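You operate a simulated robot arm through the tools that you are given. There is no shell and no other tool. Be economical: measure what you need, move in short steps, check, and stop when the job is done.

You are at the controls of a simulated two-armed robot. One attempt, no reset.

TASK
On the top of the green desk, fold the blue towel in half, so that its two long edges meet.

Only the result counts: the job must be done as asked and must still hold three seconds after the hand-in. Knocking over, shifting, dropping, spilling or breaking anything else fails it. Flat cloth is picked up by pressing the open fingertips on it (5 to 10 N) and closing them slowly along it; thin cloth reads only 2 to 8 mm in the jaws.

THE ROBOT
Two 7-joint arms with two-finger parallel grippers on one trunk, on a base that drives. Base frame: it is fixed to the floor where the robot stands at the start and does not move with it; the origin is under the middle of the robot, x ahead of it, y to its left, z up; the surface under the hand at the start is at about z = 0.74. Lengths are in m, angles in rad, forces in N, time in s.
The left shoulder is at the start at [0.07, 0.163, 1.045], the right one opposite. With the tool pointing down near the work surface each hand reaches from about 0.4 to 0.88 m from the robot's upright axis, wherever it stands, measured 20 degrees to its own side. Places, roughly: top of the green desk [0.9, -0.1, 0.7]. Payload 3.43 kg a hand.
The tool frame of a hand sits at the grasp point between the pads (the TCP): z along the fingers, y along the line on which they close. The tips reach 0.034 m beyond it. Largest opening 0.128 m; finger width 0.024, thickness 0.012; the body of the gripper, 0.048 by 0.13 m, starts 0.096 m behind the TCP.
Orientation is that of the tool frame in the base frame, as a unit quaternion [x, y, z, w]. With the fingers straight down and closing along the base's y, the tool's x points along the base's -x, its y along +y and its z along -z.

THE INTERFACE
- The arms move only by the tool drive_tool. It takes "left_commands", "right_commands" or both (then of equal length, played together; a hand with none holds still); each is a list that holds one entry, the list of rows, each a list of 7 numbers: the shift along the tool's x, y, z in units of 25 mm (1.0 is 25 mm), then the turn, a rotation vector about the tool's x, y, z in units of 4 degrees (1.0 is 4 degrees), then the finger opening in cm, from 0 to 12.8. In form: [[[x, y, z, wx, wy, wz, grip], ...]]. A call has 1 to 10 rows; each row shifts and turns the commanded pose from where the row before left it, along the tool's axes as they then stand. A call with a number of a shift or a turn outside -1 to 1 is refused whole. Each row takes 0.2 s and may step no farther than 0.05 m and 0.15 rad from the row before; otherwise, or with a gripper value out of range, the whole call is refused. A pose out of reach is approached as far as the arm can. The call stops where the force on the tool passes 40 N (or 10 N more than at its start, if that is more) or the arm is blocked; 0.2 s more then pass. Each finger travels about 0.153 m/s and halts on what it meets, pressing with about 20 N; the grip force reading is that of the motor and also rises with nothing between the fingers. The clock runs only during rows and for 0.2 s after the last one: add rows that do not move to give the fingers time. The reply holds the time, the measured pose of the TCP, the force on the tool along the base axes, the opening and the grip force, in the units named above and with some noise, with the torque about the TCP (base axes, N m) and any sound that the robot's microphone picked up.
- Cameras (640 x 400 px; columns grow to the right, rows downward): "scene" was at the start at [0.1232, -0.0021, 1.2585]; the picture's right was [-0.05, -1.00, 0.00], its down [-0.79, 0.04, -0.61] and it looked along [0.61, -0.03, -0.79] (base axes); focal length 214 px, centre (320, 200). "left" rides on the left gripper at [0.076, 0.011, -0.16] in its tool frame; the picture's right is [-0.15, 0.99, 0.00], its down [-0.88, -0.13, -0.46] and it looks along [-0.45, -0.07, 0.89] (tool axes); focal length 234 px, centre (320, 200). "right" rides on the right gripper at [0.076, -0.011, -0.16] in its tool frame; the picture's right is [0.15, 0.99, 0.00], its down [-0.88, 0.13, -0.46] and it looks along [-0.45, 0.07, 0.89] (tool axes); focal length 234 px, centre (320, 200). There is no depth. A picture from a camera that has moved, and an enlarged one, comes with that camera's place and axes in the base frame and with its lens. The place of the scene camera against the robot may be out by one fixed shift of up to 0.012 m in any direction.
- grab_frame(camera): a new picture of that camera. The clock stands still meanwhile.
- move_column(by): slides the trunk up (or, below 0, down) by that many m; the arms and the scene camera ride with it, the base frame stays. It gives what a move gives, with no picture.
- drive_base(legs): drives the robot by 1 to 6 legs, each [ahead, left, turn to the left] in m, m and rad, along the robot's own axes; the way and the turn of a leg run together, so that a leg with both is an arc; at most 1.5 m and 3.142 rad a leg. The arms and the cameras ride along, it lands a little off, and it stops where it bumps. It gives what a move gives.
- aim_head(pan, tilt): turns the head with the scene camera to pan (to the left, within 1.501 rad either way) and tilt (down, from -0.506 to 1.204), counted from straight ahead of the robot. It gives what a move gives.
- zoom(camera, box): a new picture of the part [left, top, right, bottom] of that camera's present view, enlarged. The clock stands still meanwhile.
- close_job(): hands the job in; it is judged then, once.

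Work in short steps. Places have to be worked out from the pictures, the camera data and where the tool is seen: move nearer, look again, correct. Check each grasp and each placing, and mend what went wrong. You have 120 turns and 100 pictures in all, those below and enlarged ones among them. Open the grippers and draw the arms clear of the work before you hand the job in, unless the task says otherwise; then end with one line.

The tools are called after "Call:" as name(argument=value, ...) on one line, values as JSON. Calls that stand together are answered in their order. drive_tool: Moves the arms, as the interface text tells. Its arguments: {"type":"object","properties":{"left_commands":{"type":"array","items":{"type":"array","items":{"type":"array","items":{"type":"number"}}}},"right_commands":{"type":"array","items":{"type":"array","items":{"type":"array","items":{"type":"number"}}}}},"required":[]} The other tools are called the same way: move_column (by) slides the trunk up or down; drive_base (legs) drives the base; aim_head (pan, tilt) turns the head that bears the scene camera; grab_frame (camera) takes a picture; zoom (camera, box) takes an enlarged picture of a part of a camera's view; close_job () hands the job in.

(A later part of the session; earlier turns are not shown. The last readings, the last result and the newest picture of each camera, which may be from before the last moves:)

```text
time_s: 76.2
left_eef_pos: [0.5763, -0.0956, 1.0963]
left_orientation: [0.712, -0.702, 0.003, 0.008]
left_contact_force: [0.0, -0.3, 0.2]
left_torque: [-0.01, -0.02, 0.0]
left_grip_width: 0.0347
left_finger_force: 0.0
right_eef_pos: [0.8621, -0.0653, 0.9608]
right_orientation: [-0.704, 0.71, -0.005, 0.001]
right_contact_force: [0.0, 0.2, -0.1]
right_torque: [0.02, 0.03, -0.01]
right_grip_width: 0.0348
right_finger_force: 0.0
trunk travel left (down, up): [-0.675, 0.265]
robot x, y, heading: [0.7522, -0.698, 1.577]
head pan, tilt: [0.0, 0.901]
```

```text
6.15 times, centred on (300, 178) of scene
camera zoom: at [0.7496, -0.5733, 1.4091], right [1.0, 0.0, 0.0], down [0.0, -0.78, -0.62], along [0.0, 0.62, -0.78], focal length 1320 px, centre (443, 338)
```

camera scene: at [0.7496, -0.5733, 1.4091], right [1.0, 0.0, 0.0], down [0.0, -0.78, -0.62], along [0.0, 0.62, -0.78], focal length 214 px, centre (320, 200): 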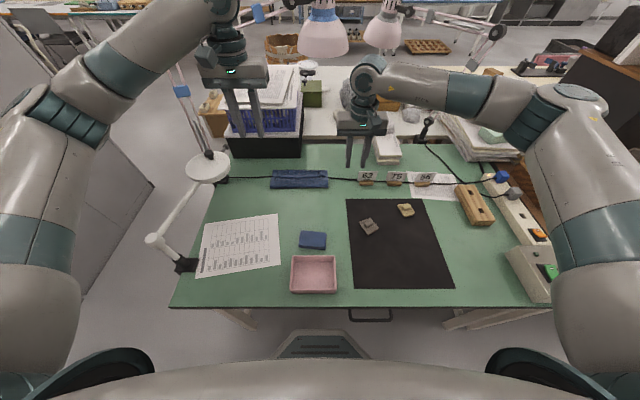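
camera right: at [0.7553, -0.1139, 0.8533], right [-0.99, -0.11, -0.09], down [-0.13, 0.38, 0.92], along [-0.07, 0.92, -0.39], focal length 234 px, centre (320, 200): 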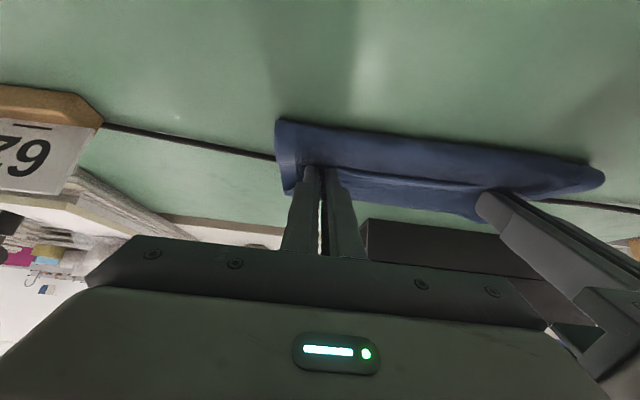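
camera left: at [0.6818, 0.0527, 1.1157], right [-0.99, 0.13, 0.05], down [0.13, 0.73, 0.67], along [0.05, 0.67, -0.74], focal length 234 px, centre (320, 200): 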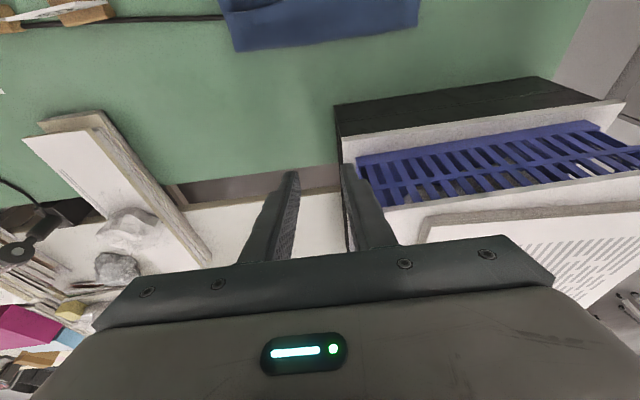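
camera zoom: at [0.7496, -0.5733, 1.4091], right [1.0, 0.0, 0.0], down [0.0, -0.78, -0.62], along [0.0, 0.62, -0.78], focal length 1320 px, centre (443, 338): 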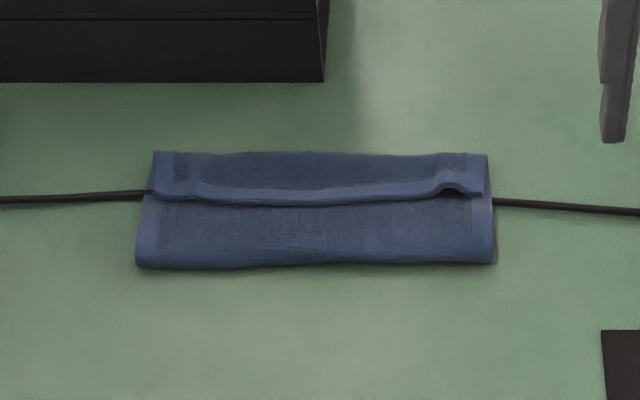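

The flap is confirmed: the hem edge faces me at y ≈ 0.065 and the top layer ends at about 0.115–0.12. I'll bring both hands over the flap hem.

Call:
drive_tool(left_commands=[[[-0.4, 0, 0.9, 0, 0, 0, 3.5], [-0.4, 0, 0.9, 0, 0, 0, 3.5], [-0.4, 0, 0.9, 0, 0, 0, 3.5], [-0.4, 0, 0.9, 0, 0, 0, 3.5], [-0.4, 0, 0.9, 0, 0, 0, 3.5], [-0.5, 0, 0.9, 0, 0, 0, 3.5], [-0.5, 0, 0.9, 0, 0, 0, 3.5], [-0.5, 0, 0.9, 0, 0, 0, 3.5], [-0.5, 0, 0.9, 0, 0, 0, 3.5], [-0.6, -0.1, 0.5, 0, 0, 0, 3.5]]], right_commands=[[[-0.3, 0.4, 0.3, 0, 0, 0, 3.5], [-0.3, 0.4, 0.3, 0, 0, 0, 3.5], [-0.3, 0.4, 0.3, 0, 0, 0, 3.5], [-0.3, 0.4, 0.3, 0, 0, 0, 3.5], [-0.3, 0.5, 0.3, 0, 0, 0, 3.5], [-0.4, 0.5, 0.3, 0, 0, 0, 3.5], [-0.4, 0.5, 0.3, 0, 0, 0, 3.5], [-0.4, 0.5, 0.3, 0, 0, 0, 3.5], [-0.4, 0.5, 0.4, 0, 0, 0, 3.5], [-0.3, 0.5, 0.4, 0, 0, 0, 3.5]]])

Call:
zoom(camera="left", box=[160, 100, 480, 300])

Call:
zoom(camera="right", box=[160, 100, 480, 300])

```text
time_s: 78.4
left_eef_pos: [0.5765, 0.0176, 0.88]
left_orientation: [0.712, -0.702, 0.003, 0.008]
left_contact_force: [0.0, -0.5, -0.4]
left_torque: [0.0, -0.03, -0.02]
left_grip_width: 0.035
left_finger_force: 0.1
right_eef_pos: [0.7504, 0.0207, 0.8798]
right_orientation: [-0.705, 0.709, -0.006, 0.001]
right_contact_force: [0.6, 0.1, 0.4]
right_torque: [0.0, -0.02, -0.02]
right_grip_width: 0.0351
right_finger_force: 0.0
trunk travel left (down, up): [-0.675, 0.265]
robot x, y, heading: [0.7513, -0.6978, 1.566]
head pan, tilt: [0.0, 0.901]
```

```text
2.00 times, centred on (320, 200) of left
camera zoom: at [0.5664, -0.0561, 1.0421], right [-0.99, 0.13, 0.0], down [0.12, 0.89, 0.44], along [0.06, 0.44, -0.9], focal length 468 px, centre (320, 200)
```

zoom: 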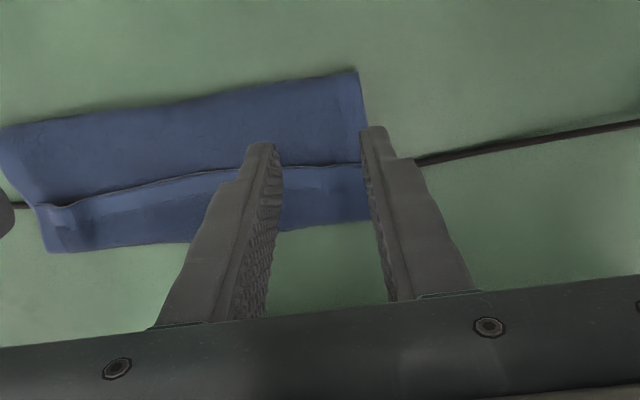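

```text
2.00 times, centred on (320, 200) of right
camera zoom: at [0.7597, -0.0547, 1.0401], right [-0.99, -0.14, -0.01], down [-0.13, 0.88, 0.45], along [-0.06, 0.44, -0.89], focal length 468 px, centre (320, 200)
```

zoom: 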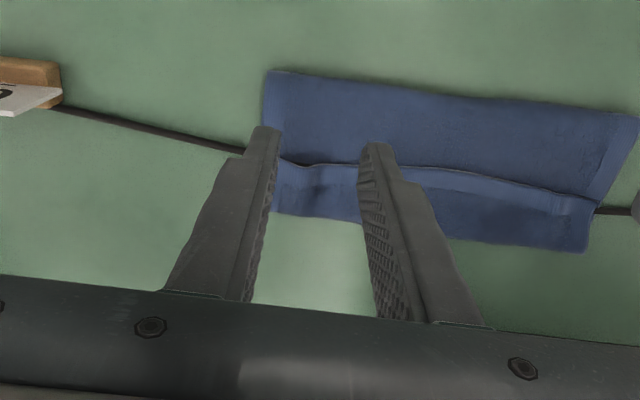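

The flap's hem edge is at y ≈ 0.061 and it spans x 0.555–0.77. I'll move to 1 cm inside that edge and come down close.

Call:
drive_tool(left_commands=[[[-0.7, -0.23, 0, 0, 0, 0, 3.2], [-0.7, -0.23, 0.5, 0, 0, 0, 3.2], [-0.74, 0, 0.6, 0, 0, 0, 3.2], [0, 0, 0.8, 0, 0, 0, 3.2], [0, 0, 0.8, 0, 0, 0, 3.2], [0, 0, 0.6, 0, 0, 0, 3.2], [0, 0, 0.15, 0, 0, 0, 3.2], [0, 0, 0, 0, 0, 0, 3.2]]], right_commands=[[[-0.67, 0.25, 0, 0, 0, 0, 3.2], [-0.67, 0.25, 0.5, 0, 0, 0, 3.2], [-0.67, 0, 0.6, 0, 0, 0, 3.2], [0, 0, 0.8, 0, 0, 0, 3.2], [0, 0, 0.8, 0, 0, 0, 3.2], [0, 0, 0.6, 0, 0, 0, 3.2], [0, 0, 0.15, 0, 0, 0, 3.2], [0, 0, 0, 0, 0, 0, 3.2]]])

Call:
zoom(camera="left", box=[240, 130, 400, 230])

Call:
zoom(camera="right", box=[240, 130, 400, 230])

```text
time_s: 80.2
left_eef_pos: [0.5853, 0.0699, 0.7913]
left_orientation: [0.711, -0.703, 0.003, 0.009]
left_contact_force: [-0.5, 0.3, -0.6]
left_torque: [0.05, 0.0, -0.04]
left_grip_width: 0.032
left_finger_force: 0.1
right_eef_pos: [0.7372, 0.0698, 0.7909]
right_orientation: [-0.704, 0.71, -0.005, 0.001]
right_contact_force: [0.5, -0.1, -0.9]
right_torque: [-0.02, -0.01, 0.0]
right_grip_width: 0.0319
right_finger_force: 0.0
trunk travel left (down, up): [-0.675, 0.265]
robot x, y, heading: [0.7505, -0.6987, 1.568]
head pan, tilt: [0.0, 0.901]
```

```text
4.00 times, centred on (320, 180) of left
camera zoom: at [0.5763, -0.0045, 0.9537], right [-0.99, 0.13, 0.01], down [0.12, 0.89, 0.44], along [0.05, 0.44, -0.9], focal length 937 px, centre (320, 280)
```

zoom: 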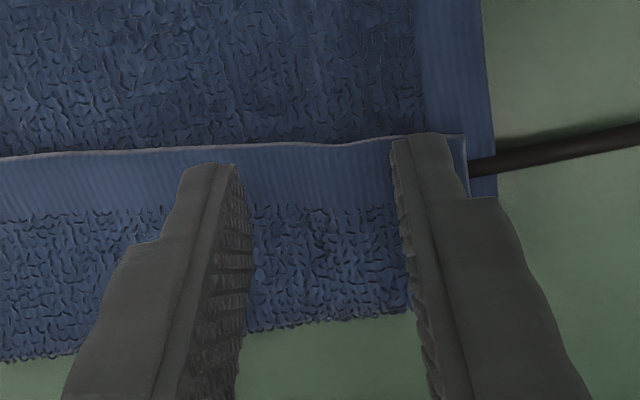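

```text
4.00 times, centred on (320, 180) of right
camera zoom: at [0.7473, -0.0061, 0.9524], right [-0.99, -0.14, -0.01], down [-0.13, 0.88, 0.45], along [-0.06, 0.44, -0.89], focal length 937 px, centre (320, 280)
```

zoom: 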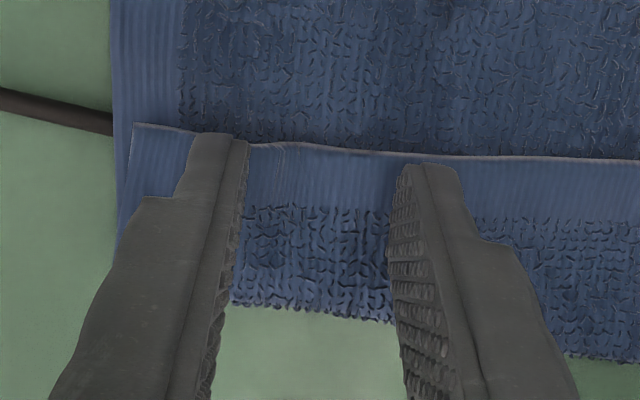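

I can see the lower layer's far edge still at y ≈ 0.078, so only the top layer needs redoing. I'll press down to feel contact.

Call:
drive_tool(left_commands=[[[0, 0, 0.1, 0, 0, 0, 3.2], [0, 0, 0.08, 0, 0, 0, 3.2], [0, 0, 0, 0, 0, 0, 3.2]]], right_commands=[[[0, 0, 0.1, 0, 0, 0, 3.2], [0, 0, 0.08, 0, 0, 0, 3.2], [0, 0, 0, 0, 0, 0, 3.2]]])

Call:
drive_tool(left_commands=[[[0, 0, 0.06, 0, 0, 0, 3.2], [0, 0, 0, 0, 0, 0, 3.2]]], right_commands=[[[0, 0, 0.06, 0, 0, 0, 3.2], [0, 0, 0, 0, 0, 0, 3.2]]])

```text
time_s: 81.0
left_eef_pos: [0.5852, 0.0693, 0.7875]
left_orientation: [0.712, -0.702, 0.003, 0.007]
left_contact_force: [-0.7, -0.6, -0.5]
left_torque: [0.01, 0.01, 0.01]
left_grip_width: 0.0319
left_finger_force: 0.1
right_eef_pos: [0.7377, 0.0696, 0.7886]
right_orientation: [-0.705, 0.709, -0.005, 0.001]
right_contact_force: [-0.3, -0.4, 0.0]
right_torque: [0.01, -0.01, -0.04]
right_grip_width: 0.0319
right_finger_force: 0.1
trunk travel left (down, up): [-0.675, 0.265]
robot x, y, heading: [0.752, -0.6979, 1.574]
head pan, tilt: [0.0, 0.901]
```

```text
time_s: 81.6
left_eef_pos: [0.5856, 0.068, 0.7865]
left_orientation: [0.712, -0.702, 0.004, 0.008]
left_contact_force: [0.6, -0.1, 0.0]
left_torque: [0.01, -0.02, 0.01]
left_grip_width: 0.0318
left_finger_force: 0.1
right_eef_pos: [0.7374, 0.0701, 0.7862]
right_orientation: [-0.704, 0.71, -0.006, 0.001]
right_contact_force: [-0.9, 0.0, -0.6]
right_torque: [0.0, 0.01, -0.01]
right_grip_width: 0.0321
right_finger_force: 0.0
trunk travel left (down, up): [-0.675, 0.265]
robot x, y, heading: [0.7533, -0.6984, 1.57]
head pan, tilt: [0.0, 0.901]
```

No contact yet. I'll keep lowering in small steps.

Call:
drive_tool(left_commands=[[[0, 0, 0.06, 0, 0, 0, 3.2], [0, 0, 0.06, 0, 0, 0, 3.2], [0, 0, 0, 0, 0, 0, 3.2]]], right_commands=[[[0, 0, 0.06, 0, 0, 0, 3.2], [0, 0, 0.06, 0, 0, 0, 3.2], [0, 0, 0, 0, 0, 0, 3.2]]])

Call:
drive_tool(left_commands=[[[0, 0, 0.04, 0, 0, 0, 3.2], [0, 0, 0, 0, 0, 0, 3.2]]], right_commands=[[[0, 0, 0.04, 0, 0, 0, 3.2], [0, 0, 0, 0, 0, 0, 3.2]]])

```text
time_s: 82.4
left_eef_pos: [0.5857, 0.0684, 0.7833]
left_orientation: [0.712, -0.702, 0.003, 0.007]
left_contact_force: [0.2, 0.4, 0.4]
left_torque: [-0.03, -0.02, 0.0]
left_grip_width: 0.032
left_finger_force: 0.0
right_eef_pos: [0.7367, 0.0694, 0.7824]
right_orientation: [-0.705, 0.709, -0.006, 0.0]
right_contact_force: [0.9, 0.3, 1.2]
right_torque: [0.0, 0.02, 0.01]
right_grip_width: 0.0322
right_finger_force: 0.1
trunk travel left (down, up): [-0.675, 0.265]
robot x, y, heading: [0.7525, -0.7006, 1.568]
head pan, tilt: [0.0, 0.901]
```

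```text
time_s: 83.0
left_eef_pos: [0.5853, 0.068, 0.7829]
left_orientation: [0.712, -0.702, 0.002, 0.008]
left_contact_force: [0.7, 0.8, 1.4]
left_torque: [0.02, -0.02, -0.01]
left_grip_width: 0.0322
left_finger_force: 0.1
right_eef_pos: [0.7366, 0.0691, 0.7825]
right_orientation: [-0.704, 0.71, -0.005, 0.001]
right_contact_force: [-0.5, 0.1, 1.7]
right_torque: [-0.04, 0.01, -0.03]
right_grip_width: 0.0323
right_finger_force: 0.4
trunk travel left (down, up): [-0.675, 0.265]
robot x, y, heading: [0.75, -0.6995, 1.566]
head pan, tilt: [0.0, 0.901]
```

There's contact at z ≈ 0.7825. I'll press 1.5 mm more and close slowly.

Call:
drive_tool(left_commands=[[[0, 0, 0.06, 0, 0, 0, 3.2], [0, 0, 0, 0, 0, 0, 3.2], [0, 0, 0, 0, 0, 0, 2.9], [0, 0, 0, 0, 0, 0, 2.6], [0, 0, 0, 0, 0, 0, 2.3], [0, 0, 0, 0, 0, 0, 2.0], [0, 0, 0, 0, 0, 0, 1.7], [0, 0, 0, 0, 0, 0, 1.4], [0, 0, 0, 0, 0, 0, 1.1], [0, 0, 0, 0, 0, 0, 0.9]]], right_commands=[[[0, 0, 0.06, 0, 0, 0, 3.2], [0, 0, 0, 0, 0, 0, 3.2], [0, 0, 0, 0, 0, 0, 2.9], [0, 0, 0, 0, 0, 0, 2.6], [0, 0, 0, 0, 0, 0, 2.3], [0, 0, 0, 0, 0, 0, 2.0], [0, 0, 0, 0, 0, 0, 1.7], [0, 0, 0, 0, 0, 0, 1.4], [0, 0, 0, 0, 0, 0, 1.1], [0, 0, 0, 0, 0, 0, 0.9]]])

Call:
zoom(camera="left", box=[240, 130, 400, 230])

Call:
zoom(camera="right", box=[240, 130, 400, 230])

```text
time_s: 85.2
left_eef_pos: [0.5857, 0.0681, 0.7806]
left_orientation: [0.711, -0.703, 0.004, 0.008]
left_contact_force: [1.1, 0.3, 2.9]
left_torque: [-0.01, -0.02, 0.02]
left_grip_width: 0.0085
left_finger_force: 0.1
right_eef_pos: [0.7358, 0.0693, 0.7808]
right_orientation: [-0.705, 0.709, -0.006, 0.001]
right_contact_force: [0.0, 0.3, 2.9]
right_torque: [0.03, -0.02, 0.0]
right_grip_width: 0.0087
right_finger_force: 0.0
trunk travel left (down, up): [-0.675, 0.265]
robot x, y, heading: [0.7545, -0.7051, 1.569]
head pan, tilt: [0.0, 0.901]
```

```text
4.00 times, centred on (320, 180) of left
camera zoom: at [0.576, -0.0064, 0.9434], right [-0.99, 0.13, 0.0], down [0.12, 0.89, 0.44], along [0.05, 0.44, -0.9], focal length 937 px, centre (320, 280)
```

zoom: 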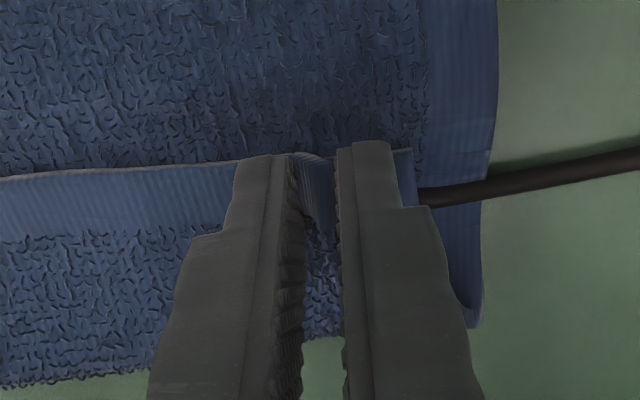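

```text
4.00 times, centred on (320, 180) of right
camera zoom: at [0.7473, -0.0061, 0.9422], right [-0.99, -0.14, -0.01], down [-0.13, 0.88, 0.45], along [-0.06, 0.45, -0.89], focal length 937 px, centre (320, 280)
```

zoom: 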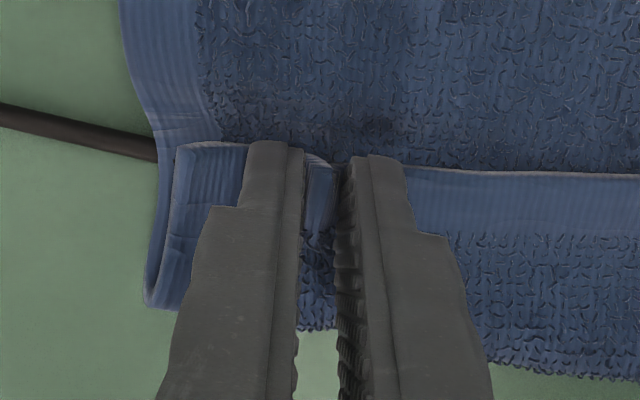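

Ridges are forming in the flap hem on both sides. I'll close fully and lift.

Call:
drive_tool(left_commands=[[[0, 0, 0, 0, 0, 0, 0.6], [0, 0, 0, 0, 0, 0, 0.3], [0, 0, 0, 0, 0, 0, 0], [0, 0, 0, 0, 0, 0, 0], [0, 0, 0, 0, 0, 0, 0], [0.1, 0, -0.4, 0, 0, 0, 0], [0.2, 0, -0.6, 0, 0, 0, 0], [0.3, 0, -0.7, 0, 0, 0, 0], [0.4, 0, -0.7, 0, 0, 0, 0], [0, 0, 0, 0, 0, 0, 0]]], right_commands=[[[0, 0, 0, 0, 0, 0, 0.6], [0, 0, 0, 0, 0, 0, 0.3], [0, 0, 0, 0, 0, 0, 0], [0, 0, 0, 0, 0, 0, 0], [0, 0, 0, 0, 0, 0, 0], [0.1, 0, -0.4, 0, 0, 0, 0], [0.2, 0, -0.6, 0, 0, 0, 0], [0.3, 0, -0.7, 0, 0, 0, 0], [0.4, 0, -0.7, 0, 0, 0, 0], [0, 0, 0, 0, 0, 0, 0]]])

Call:
grab_frame(camera="left")

Call:
grab_frame(camera="right")

```text
time_s: 87.4
left_eef_pos: [0.5871, 0.0438, 0.8425]
left_orientation: [0.712, -0.702, 0.003, 0.008]
left_contact_force: [1.3, -0.2, -0.5]
left_torque: [-0.02, -0.05, -0.01]
left_grip_width: 0.0035
left_finger_force: 20.1
right_eef_pos: [0.7374, 0.0445, 0.8387]
right_orientation: [-0.704, 0.71, -0.006, -0.001]
right_contact_force: [-0.7, -0.9, 0.6]
right_torque: [-0.04, 0.06, 0.01]
right_grip_width: 0.0034
right_finger_force: 19.5
trunk travel left (down, up): [-0.675, 0.265]
robot x, y, heading: [0.7538, -0.7005, 1.574]
head pan, tilt: [0.0, 0.901]
```

```text
40 pictures are left
camera left: at [0.5767, -0.0292, 1.0037], right [-0.99, 0.13, 0.01], down [0.12, 0.89, 0.44], along [0.05, 0.44, -0.9], focal length 234 px, centre (320, 200)
```

left: 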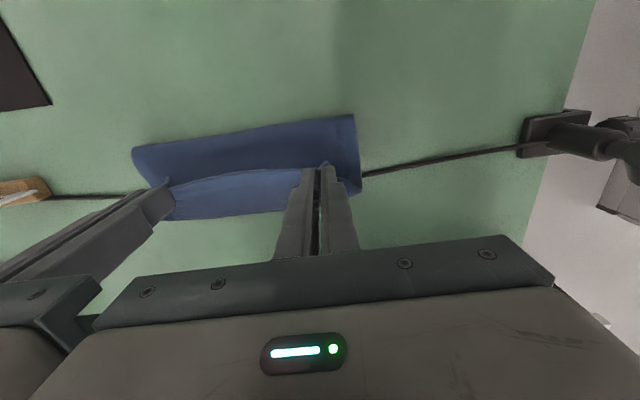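

```text
39 pictures are left
camera right: at [0.746, -0.0308, 0.9998], right [-0.99, -0.14, -0.01], down [-0.13, 0.89, 0.45], along [-0.06, 0.44, -0.89], focal length 234 px, centre (320, 200)
```

right: 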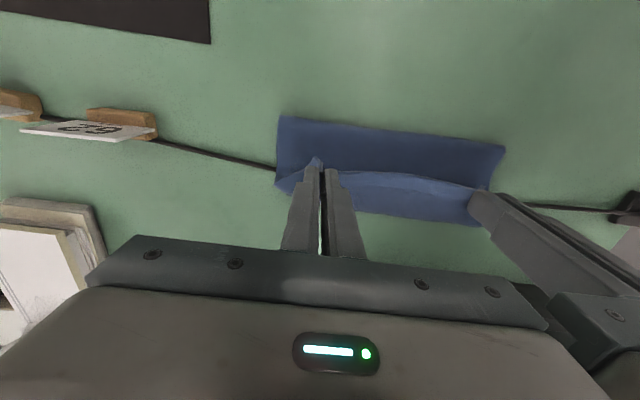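

Both corners are gripped again. I'll carry the hem back over and lay the towel flat, with the hem to y ≈ -0.112.

Call:
drive_tool(left_commands=[[[0.6, 0, -0.4, 0, 0, 0, 0], [0.65, 0, -0.4, 0, 0, 0, 0], [0.7, 0, -0.2, 0, 0, 0, 0], [0.75, 0, 0, 0, 0, 0, 0], [0.75, 0, 0.2, 0, 0, 0, 0], [0.7, 0, 0.4, 0, 0, 0, 0], [0.65, 0, 0.6, 0, 0, 0, 0], [0.6, 0, 0.7, 0, 0, 0, 0], [0.5, 0, 0.8, 0, 0, 0, 0], [0.3, 0, 0.5, 0, 0, 0, 0]]], right_commands=[[[0.6, 0, -0.4, 0, 0, 0, 0], [0.65, 0, -0.4, 0, 0, 0, 0], [0.7, 0, -0.2, 0, 0, 0, 0], [0.75, 0, 0, 0, 0, 0, 0], [0.75, 0, 0.2, 0, 0, 0, 0], [0.7, 0, 0.4, 0, 0, 0, 0], [0.65, 0, 0.6, 0, 0, 0, 0], [0.6, 0, 0.7, 0, 0, 0, 0], [0.5, 0, 0.7, 0, 0, 0, 0], [0.3, 0, 0.5, 0, 0, 0, 0]]])

Call:
grab_frame(camera="right")

Call:
zoom(camera="scene", box=[220, 130, 380, 230])

```text
time_s: 89.8
left_eef_pos: [0.6373, -0.0826, 0.8034]
left_orientation: [-0.691, 0.722, 0.008, -0.003]
left_contact_force: [0.6, -0.2, -0.4]
left_torque: [0.02, -0.04, 0.06]
left_grip_width: 0.0037
left_finger_force: 20.1
right_eef_pos: [0.7803, -0.0979, 0.7914]
right_orientation: [-0.686, 0.728, 0.001, -0.002]
right_contact_force: [-0.3, -0.5, -0.8]
right_torque: [0.05, -0.01, 0.07]
right_grip_width: 0.0034
right_finger_force: 20.0
trunk travel left (down, up): [-0.675, 0.265]
robot x, y, heading: [0.7572, -0.6853, 1.516]
head pan, tilt: [0.0, 0.901]
stopped in row 10 (left hand): the arm was blocked; the commanded pose is now the measured one
```

```text
38 pictures are left
camera right: at [0.7888, -0.1744, 0.9521], right [-1.0, -0.09, 0.01], down [-0.08, 0.89, 0.45], along [-0.04, 0.45, -0.89], focal length 234 px, centre (320, 200)
```

right: 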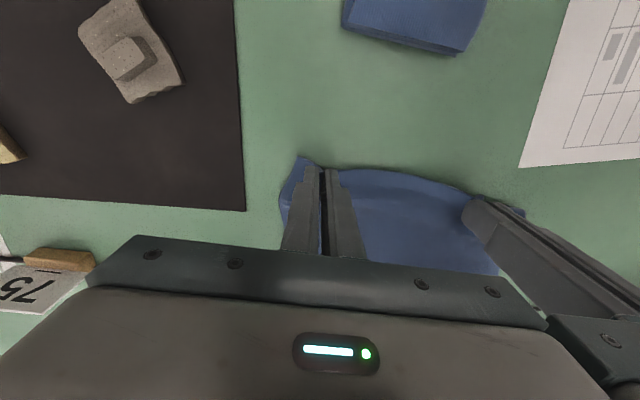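

```text
4.00 times, centred on (300, 180) of scene
camera zoom: at [0.7779, -0.5639, 1.4085], right [1.0, -0.05, -0.01], down [-0.05, -0.78, -0.62], along [0.02, 0.62, -0.78], focal length 858 px, centre (400, 280)
```

zoom: 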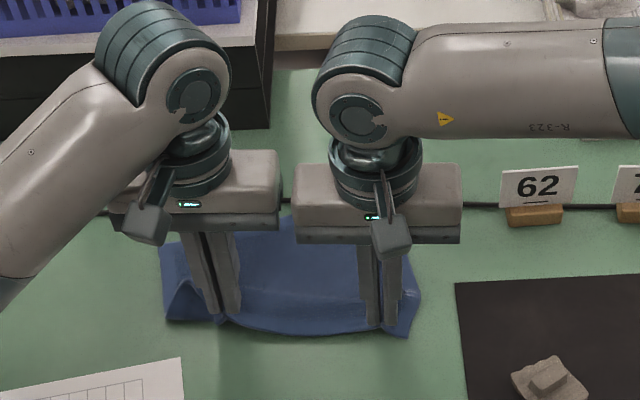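

The left arm was blocked by something and the base has been twisted about 3°. I'll check the lamp area right away.

Call:
grab_frame(camera="scene")

Call:
zoom(camera="scene", box=[60, 100, 260, 300])

```text
36 pictures are left
camera scene: at [0.7779, -0.5639, 1.4085], right [1.0, -0.05, -0.01], down [-0.05, -0.78, -0.62], along [0.02, 0.62, -0.78], focal length 214 px, centre (320, 200)
```

scene: 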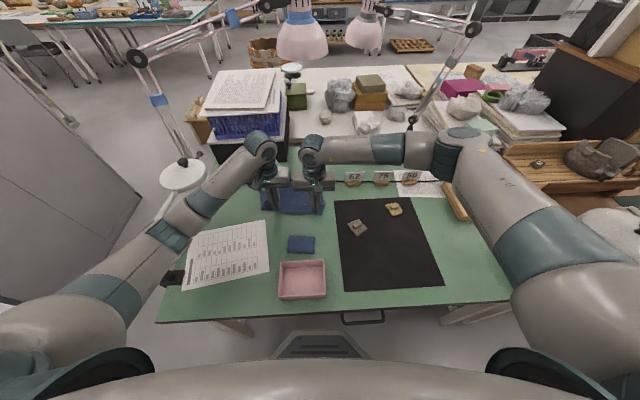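

```text
2.00 times, centred on (160, 200) of scene
camera zoom: at [0.7779, -0.5639, 1.4085], right [1.0, -0.05, -0.01], down [-0.05, -0.78, -0.62], along [0.02, 0.62, -0.78], focal length 429 px, centre (640, 200)
```

zoom: 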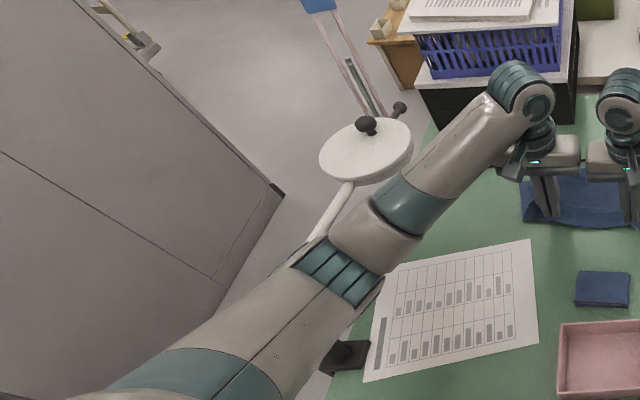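

The left elbow ran against the desk lamp's post. I'll release the cloth, which is almost flat and 1–2 cm up, then lift the trunk to raise the arms off the lamp.

Call:
drive_tool(left_commands=[[[0, 0, 0, 0, 0, 0, 1], [0, 0, 0, 0, 0, 0, 2], [0, 0, 0, 0, 0, 0, 3], [0, 0, -0.3, 0, 0, 0, 3]]], right_commands=[[[0, 0, 0, 0, 0, 0, 1], [0, 0, 0, 0, 0, 0, 2], [0, 0, 0, 0, 0, 0, 3], [0, 0, -0.3, 0, 0, 0, 3]]])

Call:
move_column(by=0.12)

Call:
drive_base(legs=[[0, -0.06, 0]])

Call:
grab_frame(camera="scene")

```text
time_s: 90.8
left_eef_pos: [0.6353, -0.0845, 0.8061]
left_orientation: [-0.693, 0.721, 0.006, -0.005]
left_contact_force: [0.3, 0.2, -0.7]
left_torque: [-0.02, 0.01, -0.01]
left_grip_width: 0.0301
left_finger_force: 0.1
right_eef_pos: [0.7773, -0.0947, 0.7958]
right_orientation: [-0.686, 0.727, -0.001, -0.005]
right_contact_force: [0.2, 0.6, -0.2]
right_torque: [0.01, 0.0, -0.01]
right_grip_width: 0.0302
right_finger_force: 0.0
trunk travel left (down, up): [-0.675, 0.265]
robot x, y, heading: [0.7548, -0.6839, 1.521]
head pan, tilt: [0.0, 0.901]
```

```text
time_s: 92.3
left_eef_pos: [0.6234, -0.0832, 0.9217]
left_orientation: [-0.694, 0.72, 0.001, -0.005]
left_contact_force: [-0.2, 0.0, -0.6]
left_torque: [0.01, 0.03, 0.0]
left_grip_width: 0.0298
left_finger_force: 0.1
right_eef_pos: [0.7673, -0.0934, 0.9156]
right_orientation: [-0.687, 0.727, -0.005, 0.001]
right_contact_force: [-0.1, -0.2, -0.1]
right_torque: [-0.03, -0.03, -0.01]
right_grip_width: 0.03
right_finger_force: 0.1
trunk travel left (down, up): [-0.795, 0.145]
robot x, y, heading: [0.7534, -0.6851, 1.521]
head pan, tilt: [0.0, 0.901]
```

```text
time_s: 93.3
left_eef_pos: [0.6801, -0.0856, 0.9205]
left_orientation: [-0.694, 0.72, -0.001, -0.004]
left_contact_force: [-0.1, 0.0, 0.8]
left_torque: [-0.01, -0.05, -0.01]
left_grip_width: 0.0299
left_finger_force: 0.0
right_eef_pos: [0.825, -0.0962, 0.9156]
right_orientation: [-0.687, 0.726, -0.006, 0.001]
right_contact_force: [0.3, 0.2, 0.0]
right_torque: [0.01, -0.01, 0.0]
right_grip_width: 0.03
right_finger_force: 0.0
trunk travel left (down, up): [-0.795, 0.145]
robot x, y, heading: [0.8154, -0.6851, 1.521]
head pan, tilt: [0.0, 0.901]
```

```text
34 pictures are left
camera scene: at [0.8161, -0.559, 1.529], right [1.0, -0.05, 0.0], down [-0.04, -0.78, -0.62], along [0.03, 0.62, -0.78], focal length 214 px, centre (320, 200)
```

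scene: 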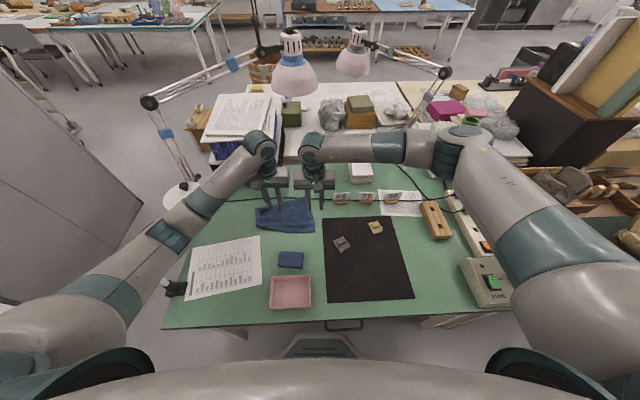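

I'm off the lamp now. I'll zoom in on the lamp and the towel to check both.

Call:
zoom(camera="scene", box=[120, 160, 240, 320])

Call:
zoom(camera="scene", box=[230, 170, 350, 245])

```text
2.50 times, centred on (180, 240) of scene
camera zoom: at [0.8161, -0.559, 1.529], right [1.0, -0.05, 0.0], down [-0.04, -0.78, -0.62], along [0.03, 0.62, -0.78], focal length 536 px, centre (670, 100)
```

zoom: 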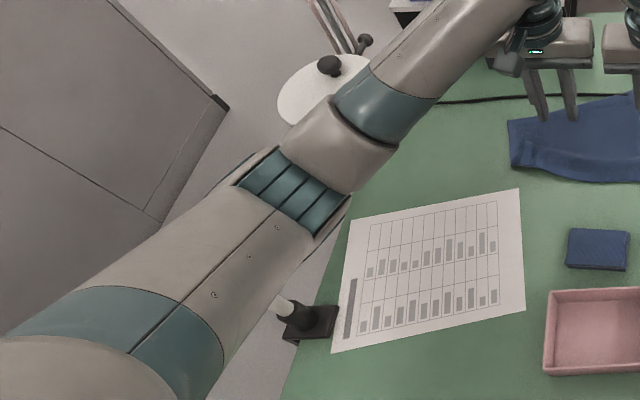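

```text
5.33 times, centred on (290, 208) of scene
camera zoom: at [0.8161, -0.559, 1.529], right [1.0, -0.05, 0.0], down [-0.04, -0.78, -0.62], along [0.03, 0.62, -0.78], focal length 1144 px, centre (480, 160)
```

zoom: 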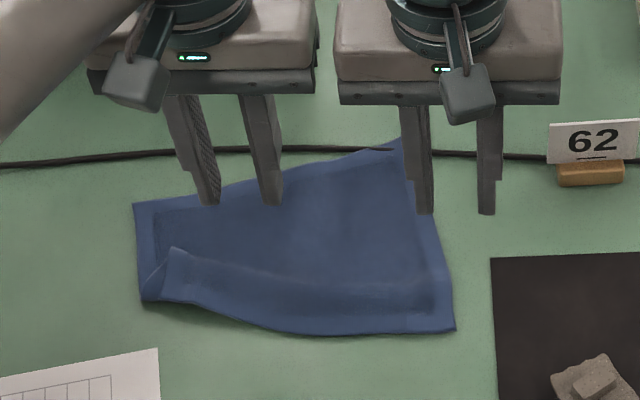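

The towel is mostly unfolded again, lying slightly skewed. The lamp head looks about 3 cm further left than before, so I'll strafe right to get an unobstructed view of it.

Call:
drive_base(legs=[[0, -0.25, 0], [0, 0, 0.05]])

Call:
aim_head(pan=0.45, tilt=0.75)

Call:
grab_frame(camera="scene")

```text
time_s: 95.5
left_eef_pos: [0.9022, -0.1054, 0.9228]
left_orientation: [0.712, -0.702, -0.001, 0.005]
left_contact_force: [0.1, -0.2, -0.3]
left_torque: [0.01, -0.01, -0.01]
left_grip_width: 0.0301
left_finger_force: 0.1
right_eef_pos: [1.0455, -0.1087, 0.916]
right_orientation: [-0.706, 0.709, -0.005, 0.0]
right_contact_force: [0.0, 0.2, -0.4]
right_torque: [-0.02, 0.01, 0.02]
right_grip_width: 0.0301
right_finger_force: 0.1
trunk travel left (down, up): [-0.795, 0.145]
robot x, y, heading: [1.0652, -0.7005, 1.574]
head pan, tilt: [0.0, 0.901]
```

```text
time_s: 96.4
left_eef_pos: [0.9004, -0.106, 0.9235]
left_orientation: [0.713, -0.701, 0.0, 0.004]
left_contact_force: [-0.5, 0.7, -0.6]
left_torque: [0.01, 0.02, 0.04]
left_grip_width: 0.0302
left_finger_force: 0.0
right_eef_pos: [1.047, -0.1096, 0.9161]
right_orientation: [-0.706, 0.708, -0.006, 0.001]
right_contact_force: [-0.5, -0.5, -0.5]
right_torque: [0.02, 0.02, -0.04]
right_grip_width: 0.0299
right_finger_force: 0.0
trunk travel left (down, up): [-0.795, 0.145]
robot x, y, heading: [1.0695, -0.6968, 1.578]
head pan, tilt: [0.45, 0.75]
```

```text
31 pictures are left
camera scene: at [1.0266, -0.5717, 1.5409], right [0.9, 0.44, 0.0], down [0.3, -0.61, -0.73], along [-0.32, 0.66, -0.68], focal length 214 px, centre (320, 200)
```

scene: 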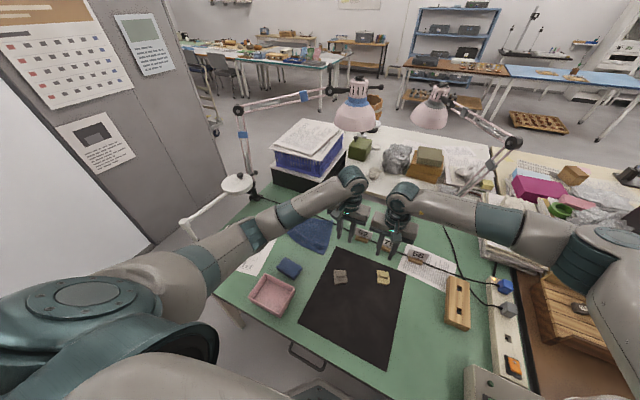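

The lamp's post is where it was, and the head's apparent offset is within my measuring error; the base gave way rather than the lamp. To keep the left elbow away from it, I'll stand further right and turn toward the towel (heading about 2.0).

Call:
drive_base(legs=[[0, 0.1, 0], [0, 0, 0.42]])

Call:
move_column(by=-0.1)

Call:
aim_head(pan=0, tilt=0.9)

Call:
grab_frame(camera="scene")

Call:
grab_frame(camera="left")

```text
time_s: 98.8
left_eef_pos: [0.5742, -0.2253, 0.9219]
left_orientation: [0.844, -0.537, 0.0, 0.003]
left_contact_force: [-0.3, 0.1, 0.4]
left_torque: [0.01, -0.02, 0.0]
left_grip_width: 0.0301
left_finger_force: 0.1
right_eef_pos: [0.7078, -0.1683, 0.9163]
right_orientation: [0.839, -0.545, 0.005, -0.002]
right_contact_force: [0.2, 0.2, 0.2]
right_torque: [0.02, -0.04, 0.0]
right_grip_width: 0.03
right_finger_force: 0.0
trunk travel left (down, up): [-0.795, 0.145]
robot x, y, heading: [0.9671, -0.7015, 1.997]
head pan, tilt: [0.45, 0.75]
```

```text
time_s: 100.1
left_eef_pos: [0.5754, -0.224, 0.8219]
left_orientation: [0.844, -0.536, 0.001, 0.003]
left_contact_force: [-0.1, -0.2, 0.6]
left_torque: [0.02, 0.0, -0.01]
left_grip_width: 0.0298
left_finger_force: 0.1
right_eef_pos: [0.7086, -0.1692, 0.8163]
right_orientation: [0.838, -0.545, 0.006, -0.002]
right_contact_force: [-0.4, 0.5, -0.1]
right_torque: [0.01, 0.01, 0.04]
right_grip_width: 0.0303
right_finger_force: 0.0
trunk travel left (down, up): [-0.695, 0.245]
robot x, y, heading: [0.9674, -0.6972, 1.994]
head pan, tilt: [0.45, 0.75]
```

```text
time_s: 101.0
left_eef_pos: [0.5758, -0.2256, 0.8222]
left_orientation: [0.844, -0.537, 0.0, 0.004]
left_contact_force: [0.2, 0.2, -0.2]
left_torque: [-0.02, 0.0, 0.01]
left_grip_width: 0.0298
left_finger_force: 0.0
right_eef_pos: [0.7076, -0.1678, 0.8169]
right_orientation: [0.839, -0.545, 0.005, -0.001]
right_contact_force: [0.7, 0.1, -0.6]
right_torque: [0.0, 0.01, 0.01]
right_grip_width: 0.0303
right_finger_force: 0.1
trunk travel left (down, up): [-0.695, 0.245]
robot x, y, heading: [0.9677, -0.7, 1.993]
head pan, tilt: [0.0, 0.901]
```

```text
30 pictures are left
camera scene: at [0.9128, -0.5823, 1.429], right [0.91, 0.41, 0.0], down [0.32, -0.71, -0.62], along [-0.26, 0.57, -0.78], focal length 214 px, centre (320, 200)
```

scene: 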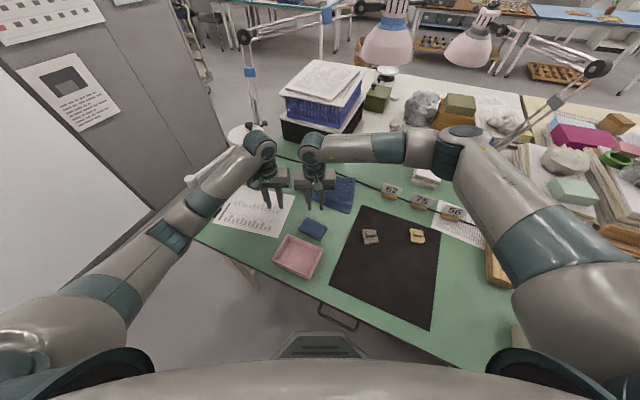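

```text
29 pictures are left
camera left: at [0.5965, -0.298, 0.9836], right [-0.96, -0.29, 0.01], down [-0.25, 0.86, 0.45], along [-0.13, 0.43, -0.89], focal length 234 px, centre (320, 200)
```

left: 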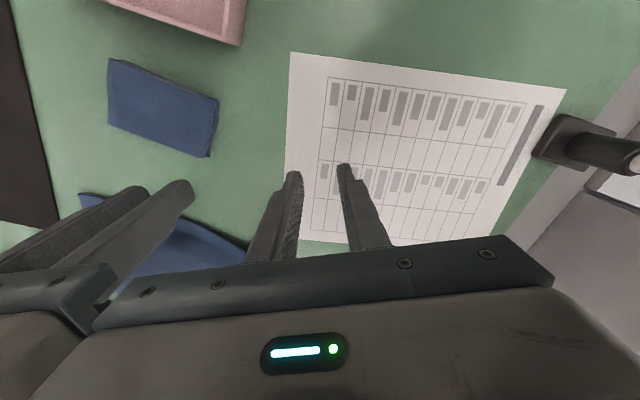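

The elbow is now about 25 cm from the lamp. I'll lift both hands 10 cm and yaw them so their closing line is along x again, then measure the towel.

Call:
drive_tool(left_commands=[[[0, 0, -0.7, 0, 0, 1, 3], [0, 0, -0.7, 0, 0, 1, 3], [0, 0, -0.7, 0, 0, 1, 3], [0, 0, -0.7, 0, 0, 1, 3], [0, 0, -0.7, 0, 0, 1, 3], [0, 0, -0.7, 0, 0, 1, 3]]], right_commands=[[[0, -0.5, -0.7, 0, 0, 1, 3], [0, -0.5, -0.7, 0, 0, 1, 3], [0, -0.5, -0.7, 0, 0, 1, 3], [0, -0.5, -0.7, 0, 0, 1, 3], [0, -0.5, -0.7, 0, 0, 1, 3], [0, -0.5, -0.7, 0, 0, 1, 3]]])

Call:
grab_frame(camera="right")

Call:
zoom(camera="scene", box=[260, 150, 400, 240])

```text
time_s: 102.4
left_eef_pos: [0.5766, -0.2246, 0.9274]
left_orientation: [0.713, -0.701, 0.0, 0.005]
left_contact_force: [-0.4, 0.2, 0.5]
left_torque: [-0.01, 0.0, -0.02]
left_grip_width: 0.0299
left_finger_force: 0.0
right_eef_pos: [0.7782, -0.1504, 0.9233]
right_orientation: [0.707, -0.707, 0.005, -0.003]
right_contact_force: [0.5, 0.0, -0.1]
right_torque: [0.01, 0.03, 0.0]
right_grip_width: 0.0302
right_finger_force: 0.0
trunk travel left (down, up): [-0.695, 0.245]
robot x, y, heading: [0.9669, -0.7003, 2.001]
head pan, tilt: [0.0, 0.901]
```

```text
28 pictures are left
camera right: at [0.7894, -0.2268, 1.0831], right [-0.99, -0.15, -0.01], down [-0.14, 0.88, 0.45], along [-0.06, 0.45, -0.89], focal length 234 px, centre (320, 200)
```

right: 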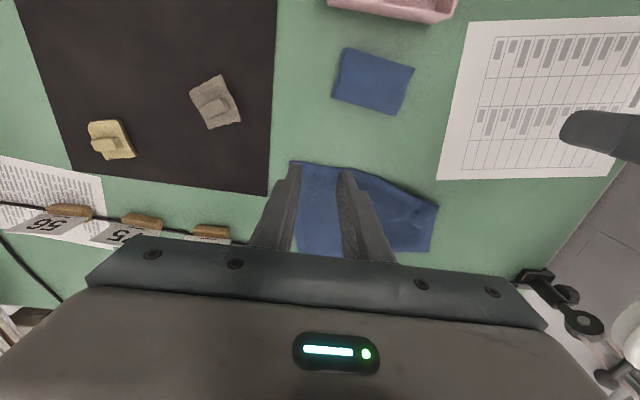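

```text
4.44 times, centred on (330, 195) of scene
camera zoom: at [0.9138, -0.5827, 1.429], right [0.91, 0.41, 0.0], down [0.32, -0.71, -0.62], along [-0.26, 0.57, -0.78], focal length 953 px, centre (276, 222)
```

zoom: 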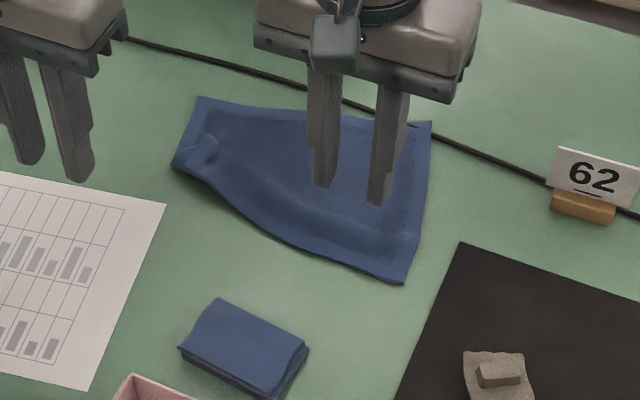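

The towel is now turned about 15° and its near-left part is buckled. Its near corners are around (0.57, -0.07) and (0.817, -0.108). I'll align the hands with it and move over the near corners for a close look.

Call:
drive_tool(left_commands=[[[0, 0, 0, 0, 0, -0.94, 3], [0, 0, 0, 0, 0, -0.94, 3], [0, 0, 0, 0, 0, -0.94, 3], [0, 0, 0, 0, 0, -0.94, 3], [-0.77, -0.33, 0.3, 0, 0, 0, 3], [-0.77, -0.33, 0.3, 0, 0, 0, 3], [-0.77, -0.33, 0.3, 0, 0, 0, 3], [-0.77, -0.33, 0.3, 0, 0, 0, 3], [-0.77, -0.33, 0.3, 0, 0, 0, 3], [-0.77, -0.33, 0.3, 0, 0, 0, 3]]], right_commands=[[[0, 0, 0, 0, 0, -0.94, 3], [0, 0, 0, 0, 0, -0.94, 3], [0, 0, 0, 0, 0, -0.94, 3], [0, 0, 0, 0, 0, -0.94, 3], [-0.31, -0.13, 0.3, 0, 0, 0, 3], [-0.31, -0.13, 0.3, 0, 0, 0, 3], [-0.31, -0.13, 0.3, 0, 0, 0, 3], [-0.31, -0.13, 0.3, 0, 0, 0, 3], [-0.31, -0.13, 0.3, 0, 0, 0, 3], [-0.31, -0.13, 0.3, 0, 0, 0, 3]]])

Call:
zoom(camera="left", box=[200, 80, 440, 260])

Call:
zoom(camera="right", box=[240, 100, 480, 250])

```text
time_s: 104.6
left_eef_pos: [0.5885, -0.0996, 0.8813]
left_orientation: [0.8, -0.6, 0.0, 0.005]
left_contact_force: [0.3, 0.5, 0.2]
left_torque: [-0.04, -0.01, -0.04]
left_grip_width: 0.03
left_finger_force: 0.0
right_eef_pos: [0.7858, -0.0979, 0.8763]
right_orientation: [0.793, -0.609, 0.005, -0.002]
right_contact_force: [0.2, -0.4, -0.6]
right_torque: [-0.02, 0.05, 0.0]
right_grip_width: 0.0302
right_finger_force: 0.1
trunk travel left (down, up): [-0.695, 0.245]
robot x, y, heading: [0.9696, -0.7005, 1.992]
head pan, tilt: [0.0, 0.901]
```

```text
2.22 times, centred on (320, 170) of left
camera zoom: at [0.5995, -0.1743, 1.0434], right [-0.99, -0.13, 0.01], down [-0.12, 0.89, 0.45], along [-0.07, 0.44, -0.89], focal length 520 px, centre (320, 267)
```

zoom: 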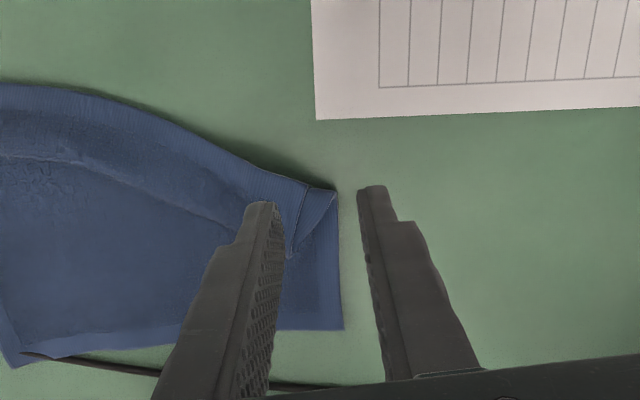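

```text
2.67 times, centred on (360, 175) of right
camera zoom: at [0.8164, -0.168, 1.0369], right [-0.92, -0.4, -0.01], down [-0.36, 0.82, 0.45], along [-0.17, 0.41, -0.89], focal length 624 px, centre (213, 267)
```

zoom: 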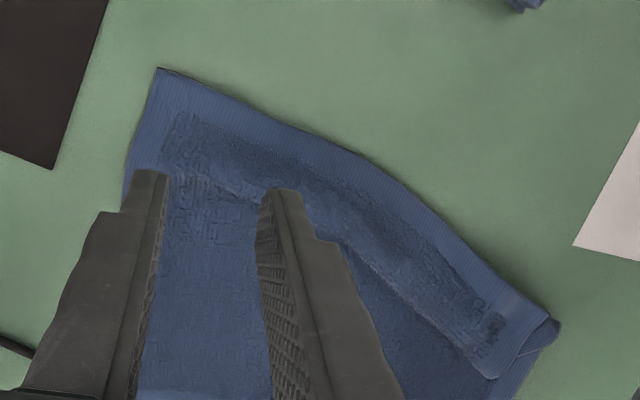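

The near-left part is a pleat: the hem lies on top, only 9 cm from the far edge there, and pulling that corner toward me will open it. The right hand will pin the right corner while the left grips the hem near (0.61, -0.075).

Call:
drive_tool(left_commands=[[[-0.35, -0.55, 0, 0, 0, 0, 3], [-0.35, -0.55, 0.3, 0, 0, 0, 3], [0, 0, 0.8, 0, 0, 0, 3], [0, 0, 0.8, 0, 0, 0, 3], [0, 0, 0.8, 0, 0, 0, 3], [0, 0, 0.6, 0, 0, 0, 3], [0, 0, 0.2, 0, 0, 0, 3], [0, 0, 0, 0, 0, 0, 3]]], right_commands=[[[0, 0, 0.7, 0, 0, 0, 3], [0, 0, 0.7, 0, 0, 0, 3], [0, 0, 0.7, 0, 0, 0, 3], [0, 0, 0.7, 0, 0, 0, 3], [0, 0, 0.6, 0, 0, 0, 3], [0, 0, 0.36, 0, 0, 0, 3], [0, 0, 0.12, 0, 0, 0, 3], [0, 0, 0, 0, 0, 0, 3]]])

Call:
zoom(camera="left", box=[220, 110, 420, 235])

```text
time_s: 106.4
left_eef_pos: [0.6127, -0.0763, 0.7924]
left_orientation: [0.8, -0.601, 0.0, 0.004]
left_contact_force: [0.9, -0.1, -0.4]
left_torque: [-0.03, -0.03, 0.0]
left_grip_width: 0.0302
left_finger_force: 0.1
right_eef_pos: [0.7867, -0.1011, 0.7804]
right_orientation: [0.794, -0.608, 0.006, -0.003]
right_contact_force: [-0.7, 0.5, 0.5]
right_torque: [0.02, -0.03, 0.02]
right_grip_width: 0.03
right_finger_force: 0.2
trunk travel left (down, up): [-0.695, 0.245]
robot x, y, heading: [0.967, -0.6995, 1.993]
head pan, tilt: [0.0, 0.901]
```

```text
3.20 times, centred on (320, 172) of left
camera zoom: at [0.6219, -0.1515, 0.9541], right [-0.99, -0.13, 0.0], down [-0.12, 0.89, 0.45], along [-0.06, 0.45, -0.89], focal length 749 px, centre (320, 288)
```

zoom: 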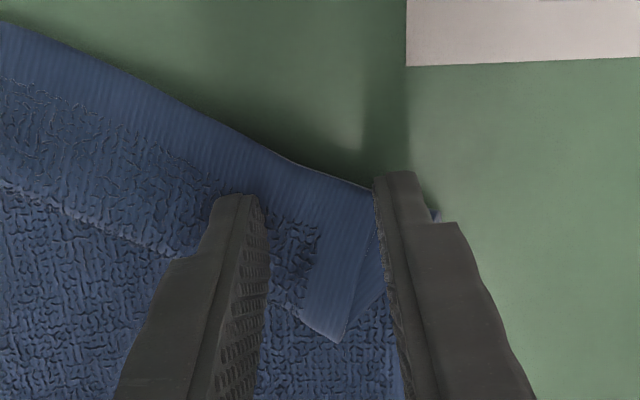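

The flap is clearly visible. I'll shift the left hand slightly inward and press with both hands.

Call:
drive_tool(left_commands=[[[-0.2, -0.4, 0, 0, 0, 0, 2.6], [0, 0, 0.12, 0, 0, 0, 2.6], [0, 0, 0.12, 0, 0, 0, 2.6], [0, 0, 0, 0, 0, 0, 2.6]]], right_commands=[[[0, 0, 0, 0, 0, 0, 3], [0, 0, 0.06, 0, 0, 0, 3], [0, 0, 0.06, 0, 0, 0, 3], [0, 0, 0, 0, 0, 0, 3]]])

Call:
drive_tool(left_commands=[[[0, 0, 0.1, 0, 0, 0, 2.6], [0, 0, 0, 0, 0, 0, 2.6]]], right_commands=[[[0, 0, 0.04, 0, 0, 0, 3], [0, 0, 0, 0, 0, 0, 3]]])

```text
time_s: 107.4
left_eef_pos: [0.6205, -0.0688, 0.7871]
left_orientation: [0.799, -0.601, 0.0, 0.004]
left_contact_force: [-0.9, -0.3, 1.3]
left_torque: [-0.01, -0.02, 0.01]
left_grip_width: 0.026
left_finger_force: 0.0
right_eef_pos: [0.7865, -0.0994, 0.777]
right_orientation: [0.794, -0.608, 0.003, -0.002]
right_contact_force: [0.8, 1.3, 8.4]
right_torque: [0.02, 0.03, -0.01]
right_grip_width: 0.0299
right_finger_force: 0.1
trunk travel left (down, up): [-0.695, 0.245]
robot x, y, heading: [0.9703, -0.6999, 2.0]
head pan, tilt: [0.0, 0.901]
```

```text
time_s: 108.0
left_eef_pos: [0.6195, -0.0687, 0.7858]
left_orientation: [0.8, -0.6, 0.001, 0.004]
left_contact_force: [0.8, 0.0, 2.4]
left_torque: [0.07, -0.04, -0.03]
left_grip_width: 0.0261
left_finger_force: 0.5
right_eef_pos: [0.786, -0.1005, 0.7774]
right_orientation: [0.794, -0.608, 0.004, -0.002]
right_contact_force: [0.9, 3.9, 14.3]
right_torque: [0.13, 0.05, -0.03]
right_grip_width: 0.0302
right_finger_force: 0.1
trunk travel left (down, up): [-0.695, 0.245]
robot x, y, heading: [0.9669, -0.6963, 1.994]
head pan, tilt: [0.0, 0.901]
```

The right is pinning a bit hard at 14 N, so I'll ease it a little. The left presses slightly more and closes on the hem.

Call:
drive_tool(left_commands=[[[0, 0, 0.06, 0, 0, 0, 2.6], [0, 0, 0, 0, 0, 0, 2.3], [0, 0, 0, 0, 0, 0, 2.0], [0, 0, 0, 0, 0, 0, 1.7], [0, 0, 0, 0, 0, 0, 1.4], [0, 0, 0, 0, 0, 0, 1.1], [0, 0, 0, 0, 0, 0, 0.8], [0, 0, 0, 0, 0, 0, 0.4], [0, 0, 0, 0, 0, 0, 0], [0, 0, 0, 0, 0, 0, 0]]], right_commands=[[[0, 0, -0.05, 0, 0, 0, 3], [0, 0, 0, 0, 0, 0, 3], [0, 0, 0, 0, 0, 0, 3], [0, 0, 0, 0, 0, 0, 3], [0, 0, 0, 0, 0, 0, 3], [0, 0, 0, 0, 0, 0, 3], [0, 0, 0, 0, 0, 0, 3], [0, 0, 0, 0, 0, 0, 3], [0, 0, 0, 0, 0, 0, 3], [0, 0, 0, 0, 0, 0, 3]]])

Call:
zoom(camera="left", box=[220, 110, 420, 235])

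```text
time_s: 110.2
left_eef_pos: [0.6196, -0.0688, 0.7839]
left_orientation: [0.8, -0.6, 0.0, 0.003]
left_contact_force: [1.8, 1.4, 3.2]
left_torque: [-0.04, -0.06, 0.01]
left_grip_width: 0.0037
left_finger_force: 20.7
right_eef_pos: [0.7871, -0.102, 0.7772]
right_orientation: [0.795, -0.607, 0.005, -0.002]
right_contact_force: [-2.2, -0.3, 8.1]
right_torque: [0.01, 0.1, -0.04]
right_grip_width: 0.0298
right_finger_force: 0.0
trunk travel left (down, up): [-0.695, 0.245]
robot x, y, heading: [0.967, -0.6972, 1.996]
head pan, tilt: [0.0, 0.901]
```

```text
3.20 times, centred on (320, 172) of left
camera zoom: at [0.6298, -0.1455, 0.9456], right [-0.99, -0.13, 0.0], down [-0.12, 0.88, 0.45], along [-0.06, 0.45, -0.89], focal length 749 px, centre (320, 288)
```

zoom: 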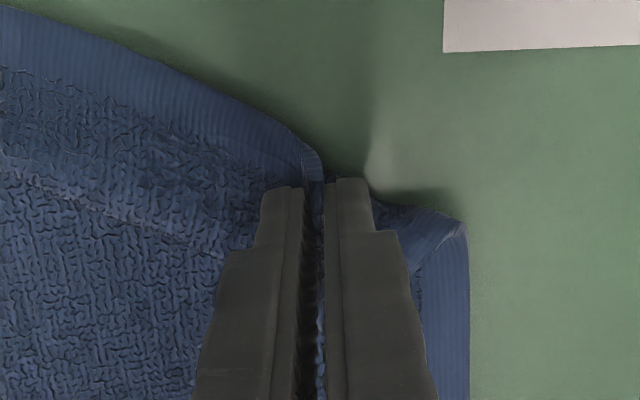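

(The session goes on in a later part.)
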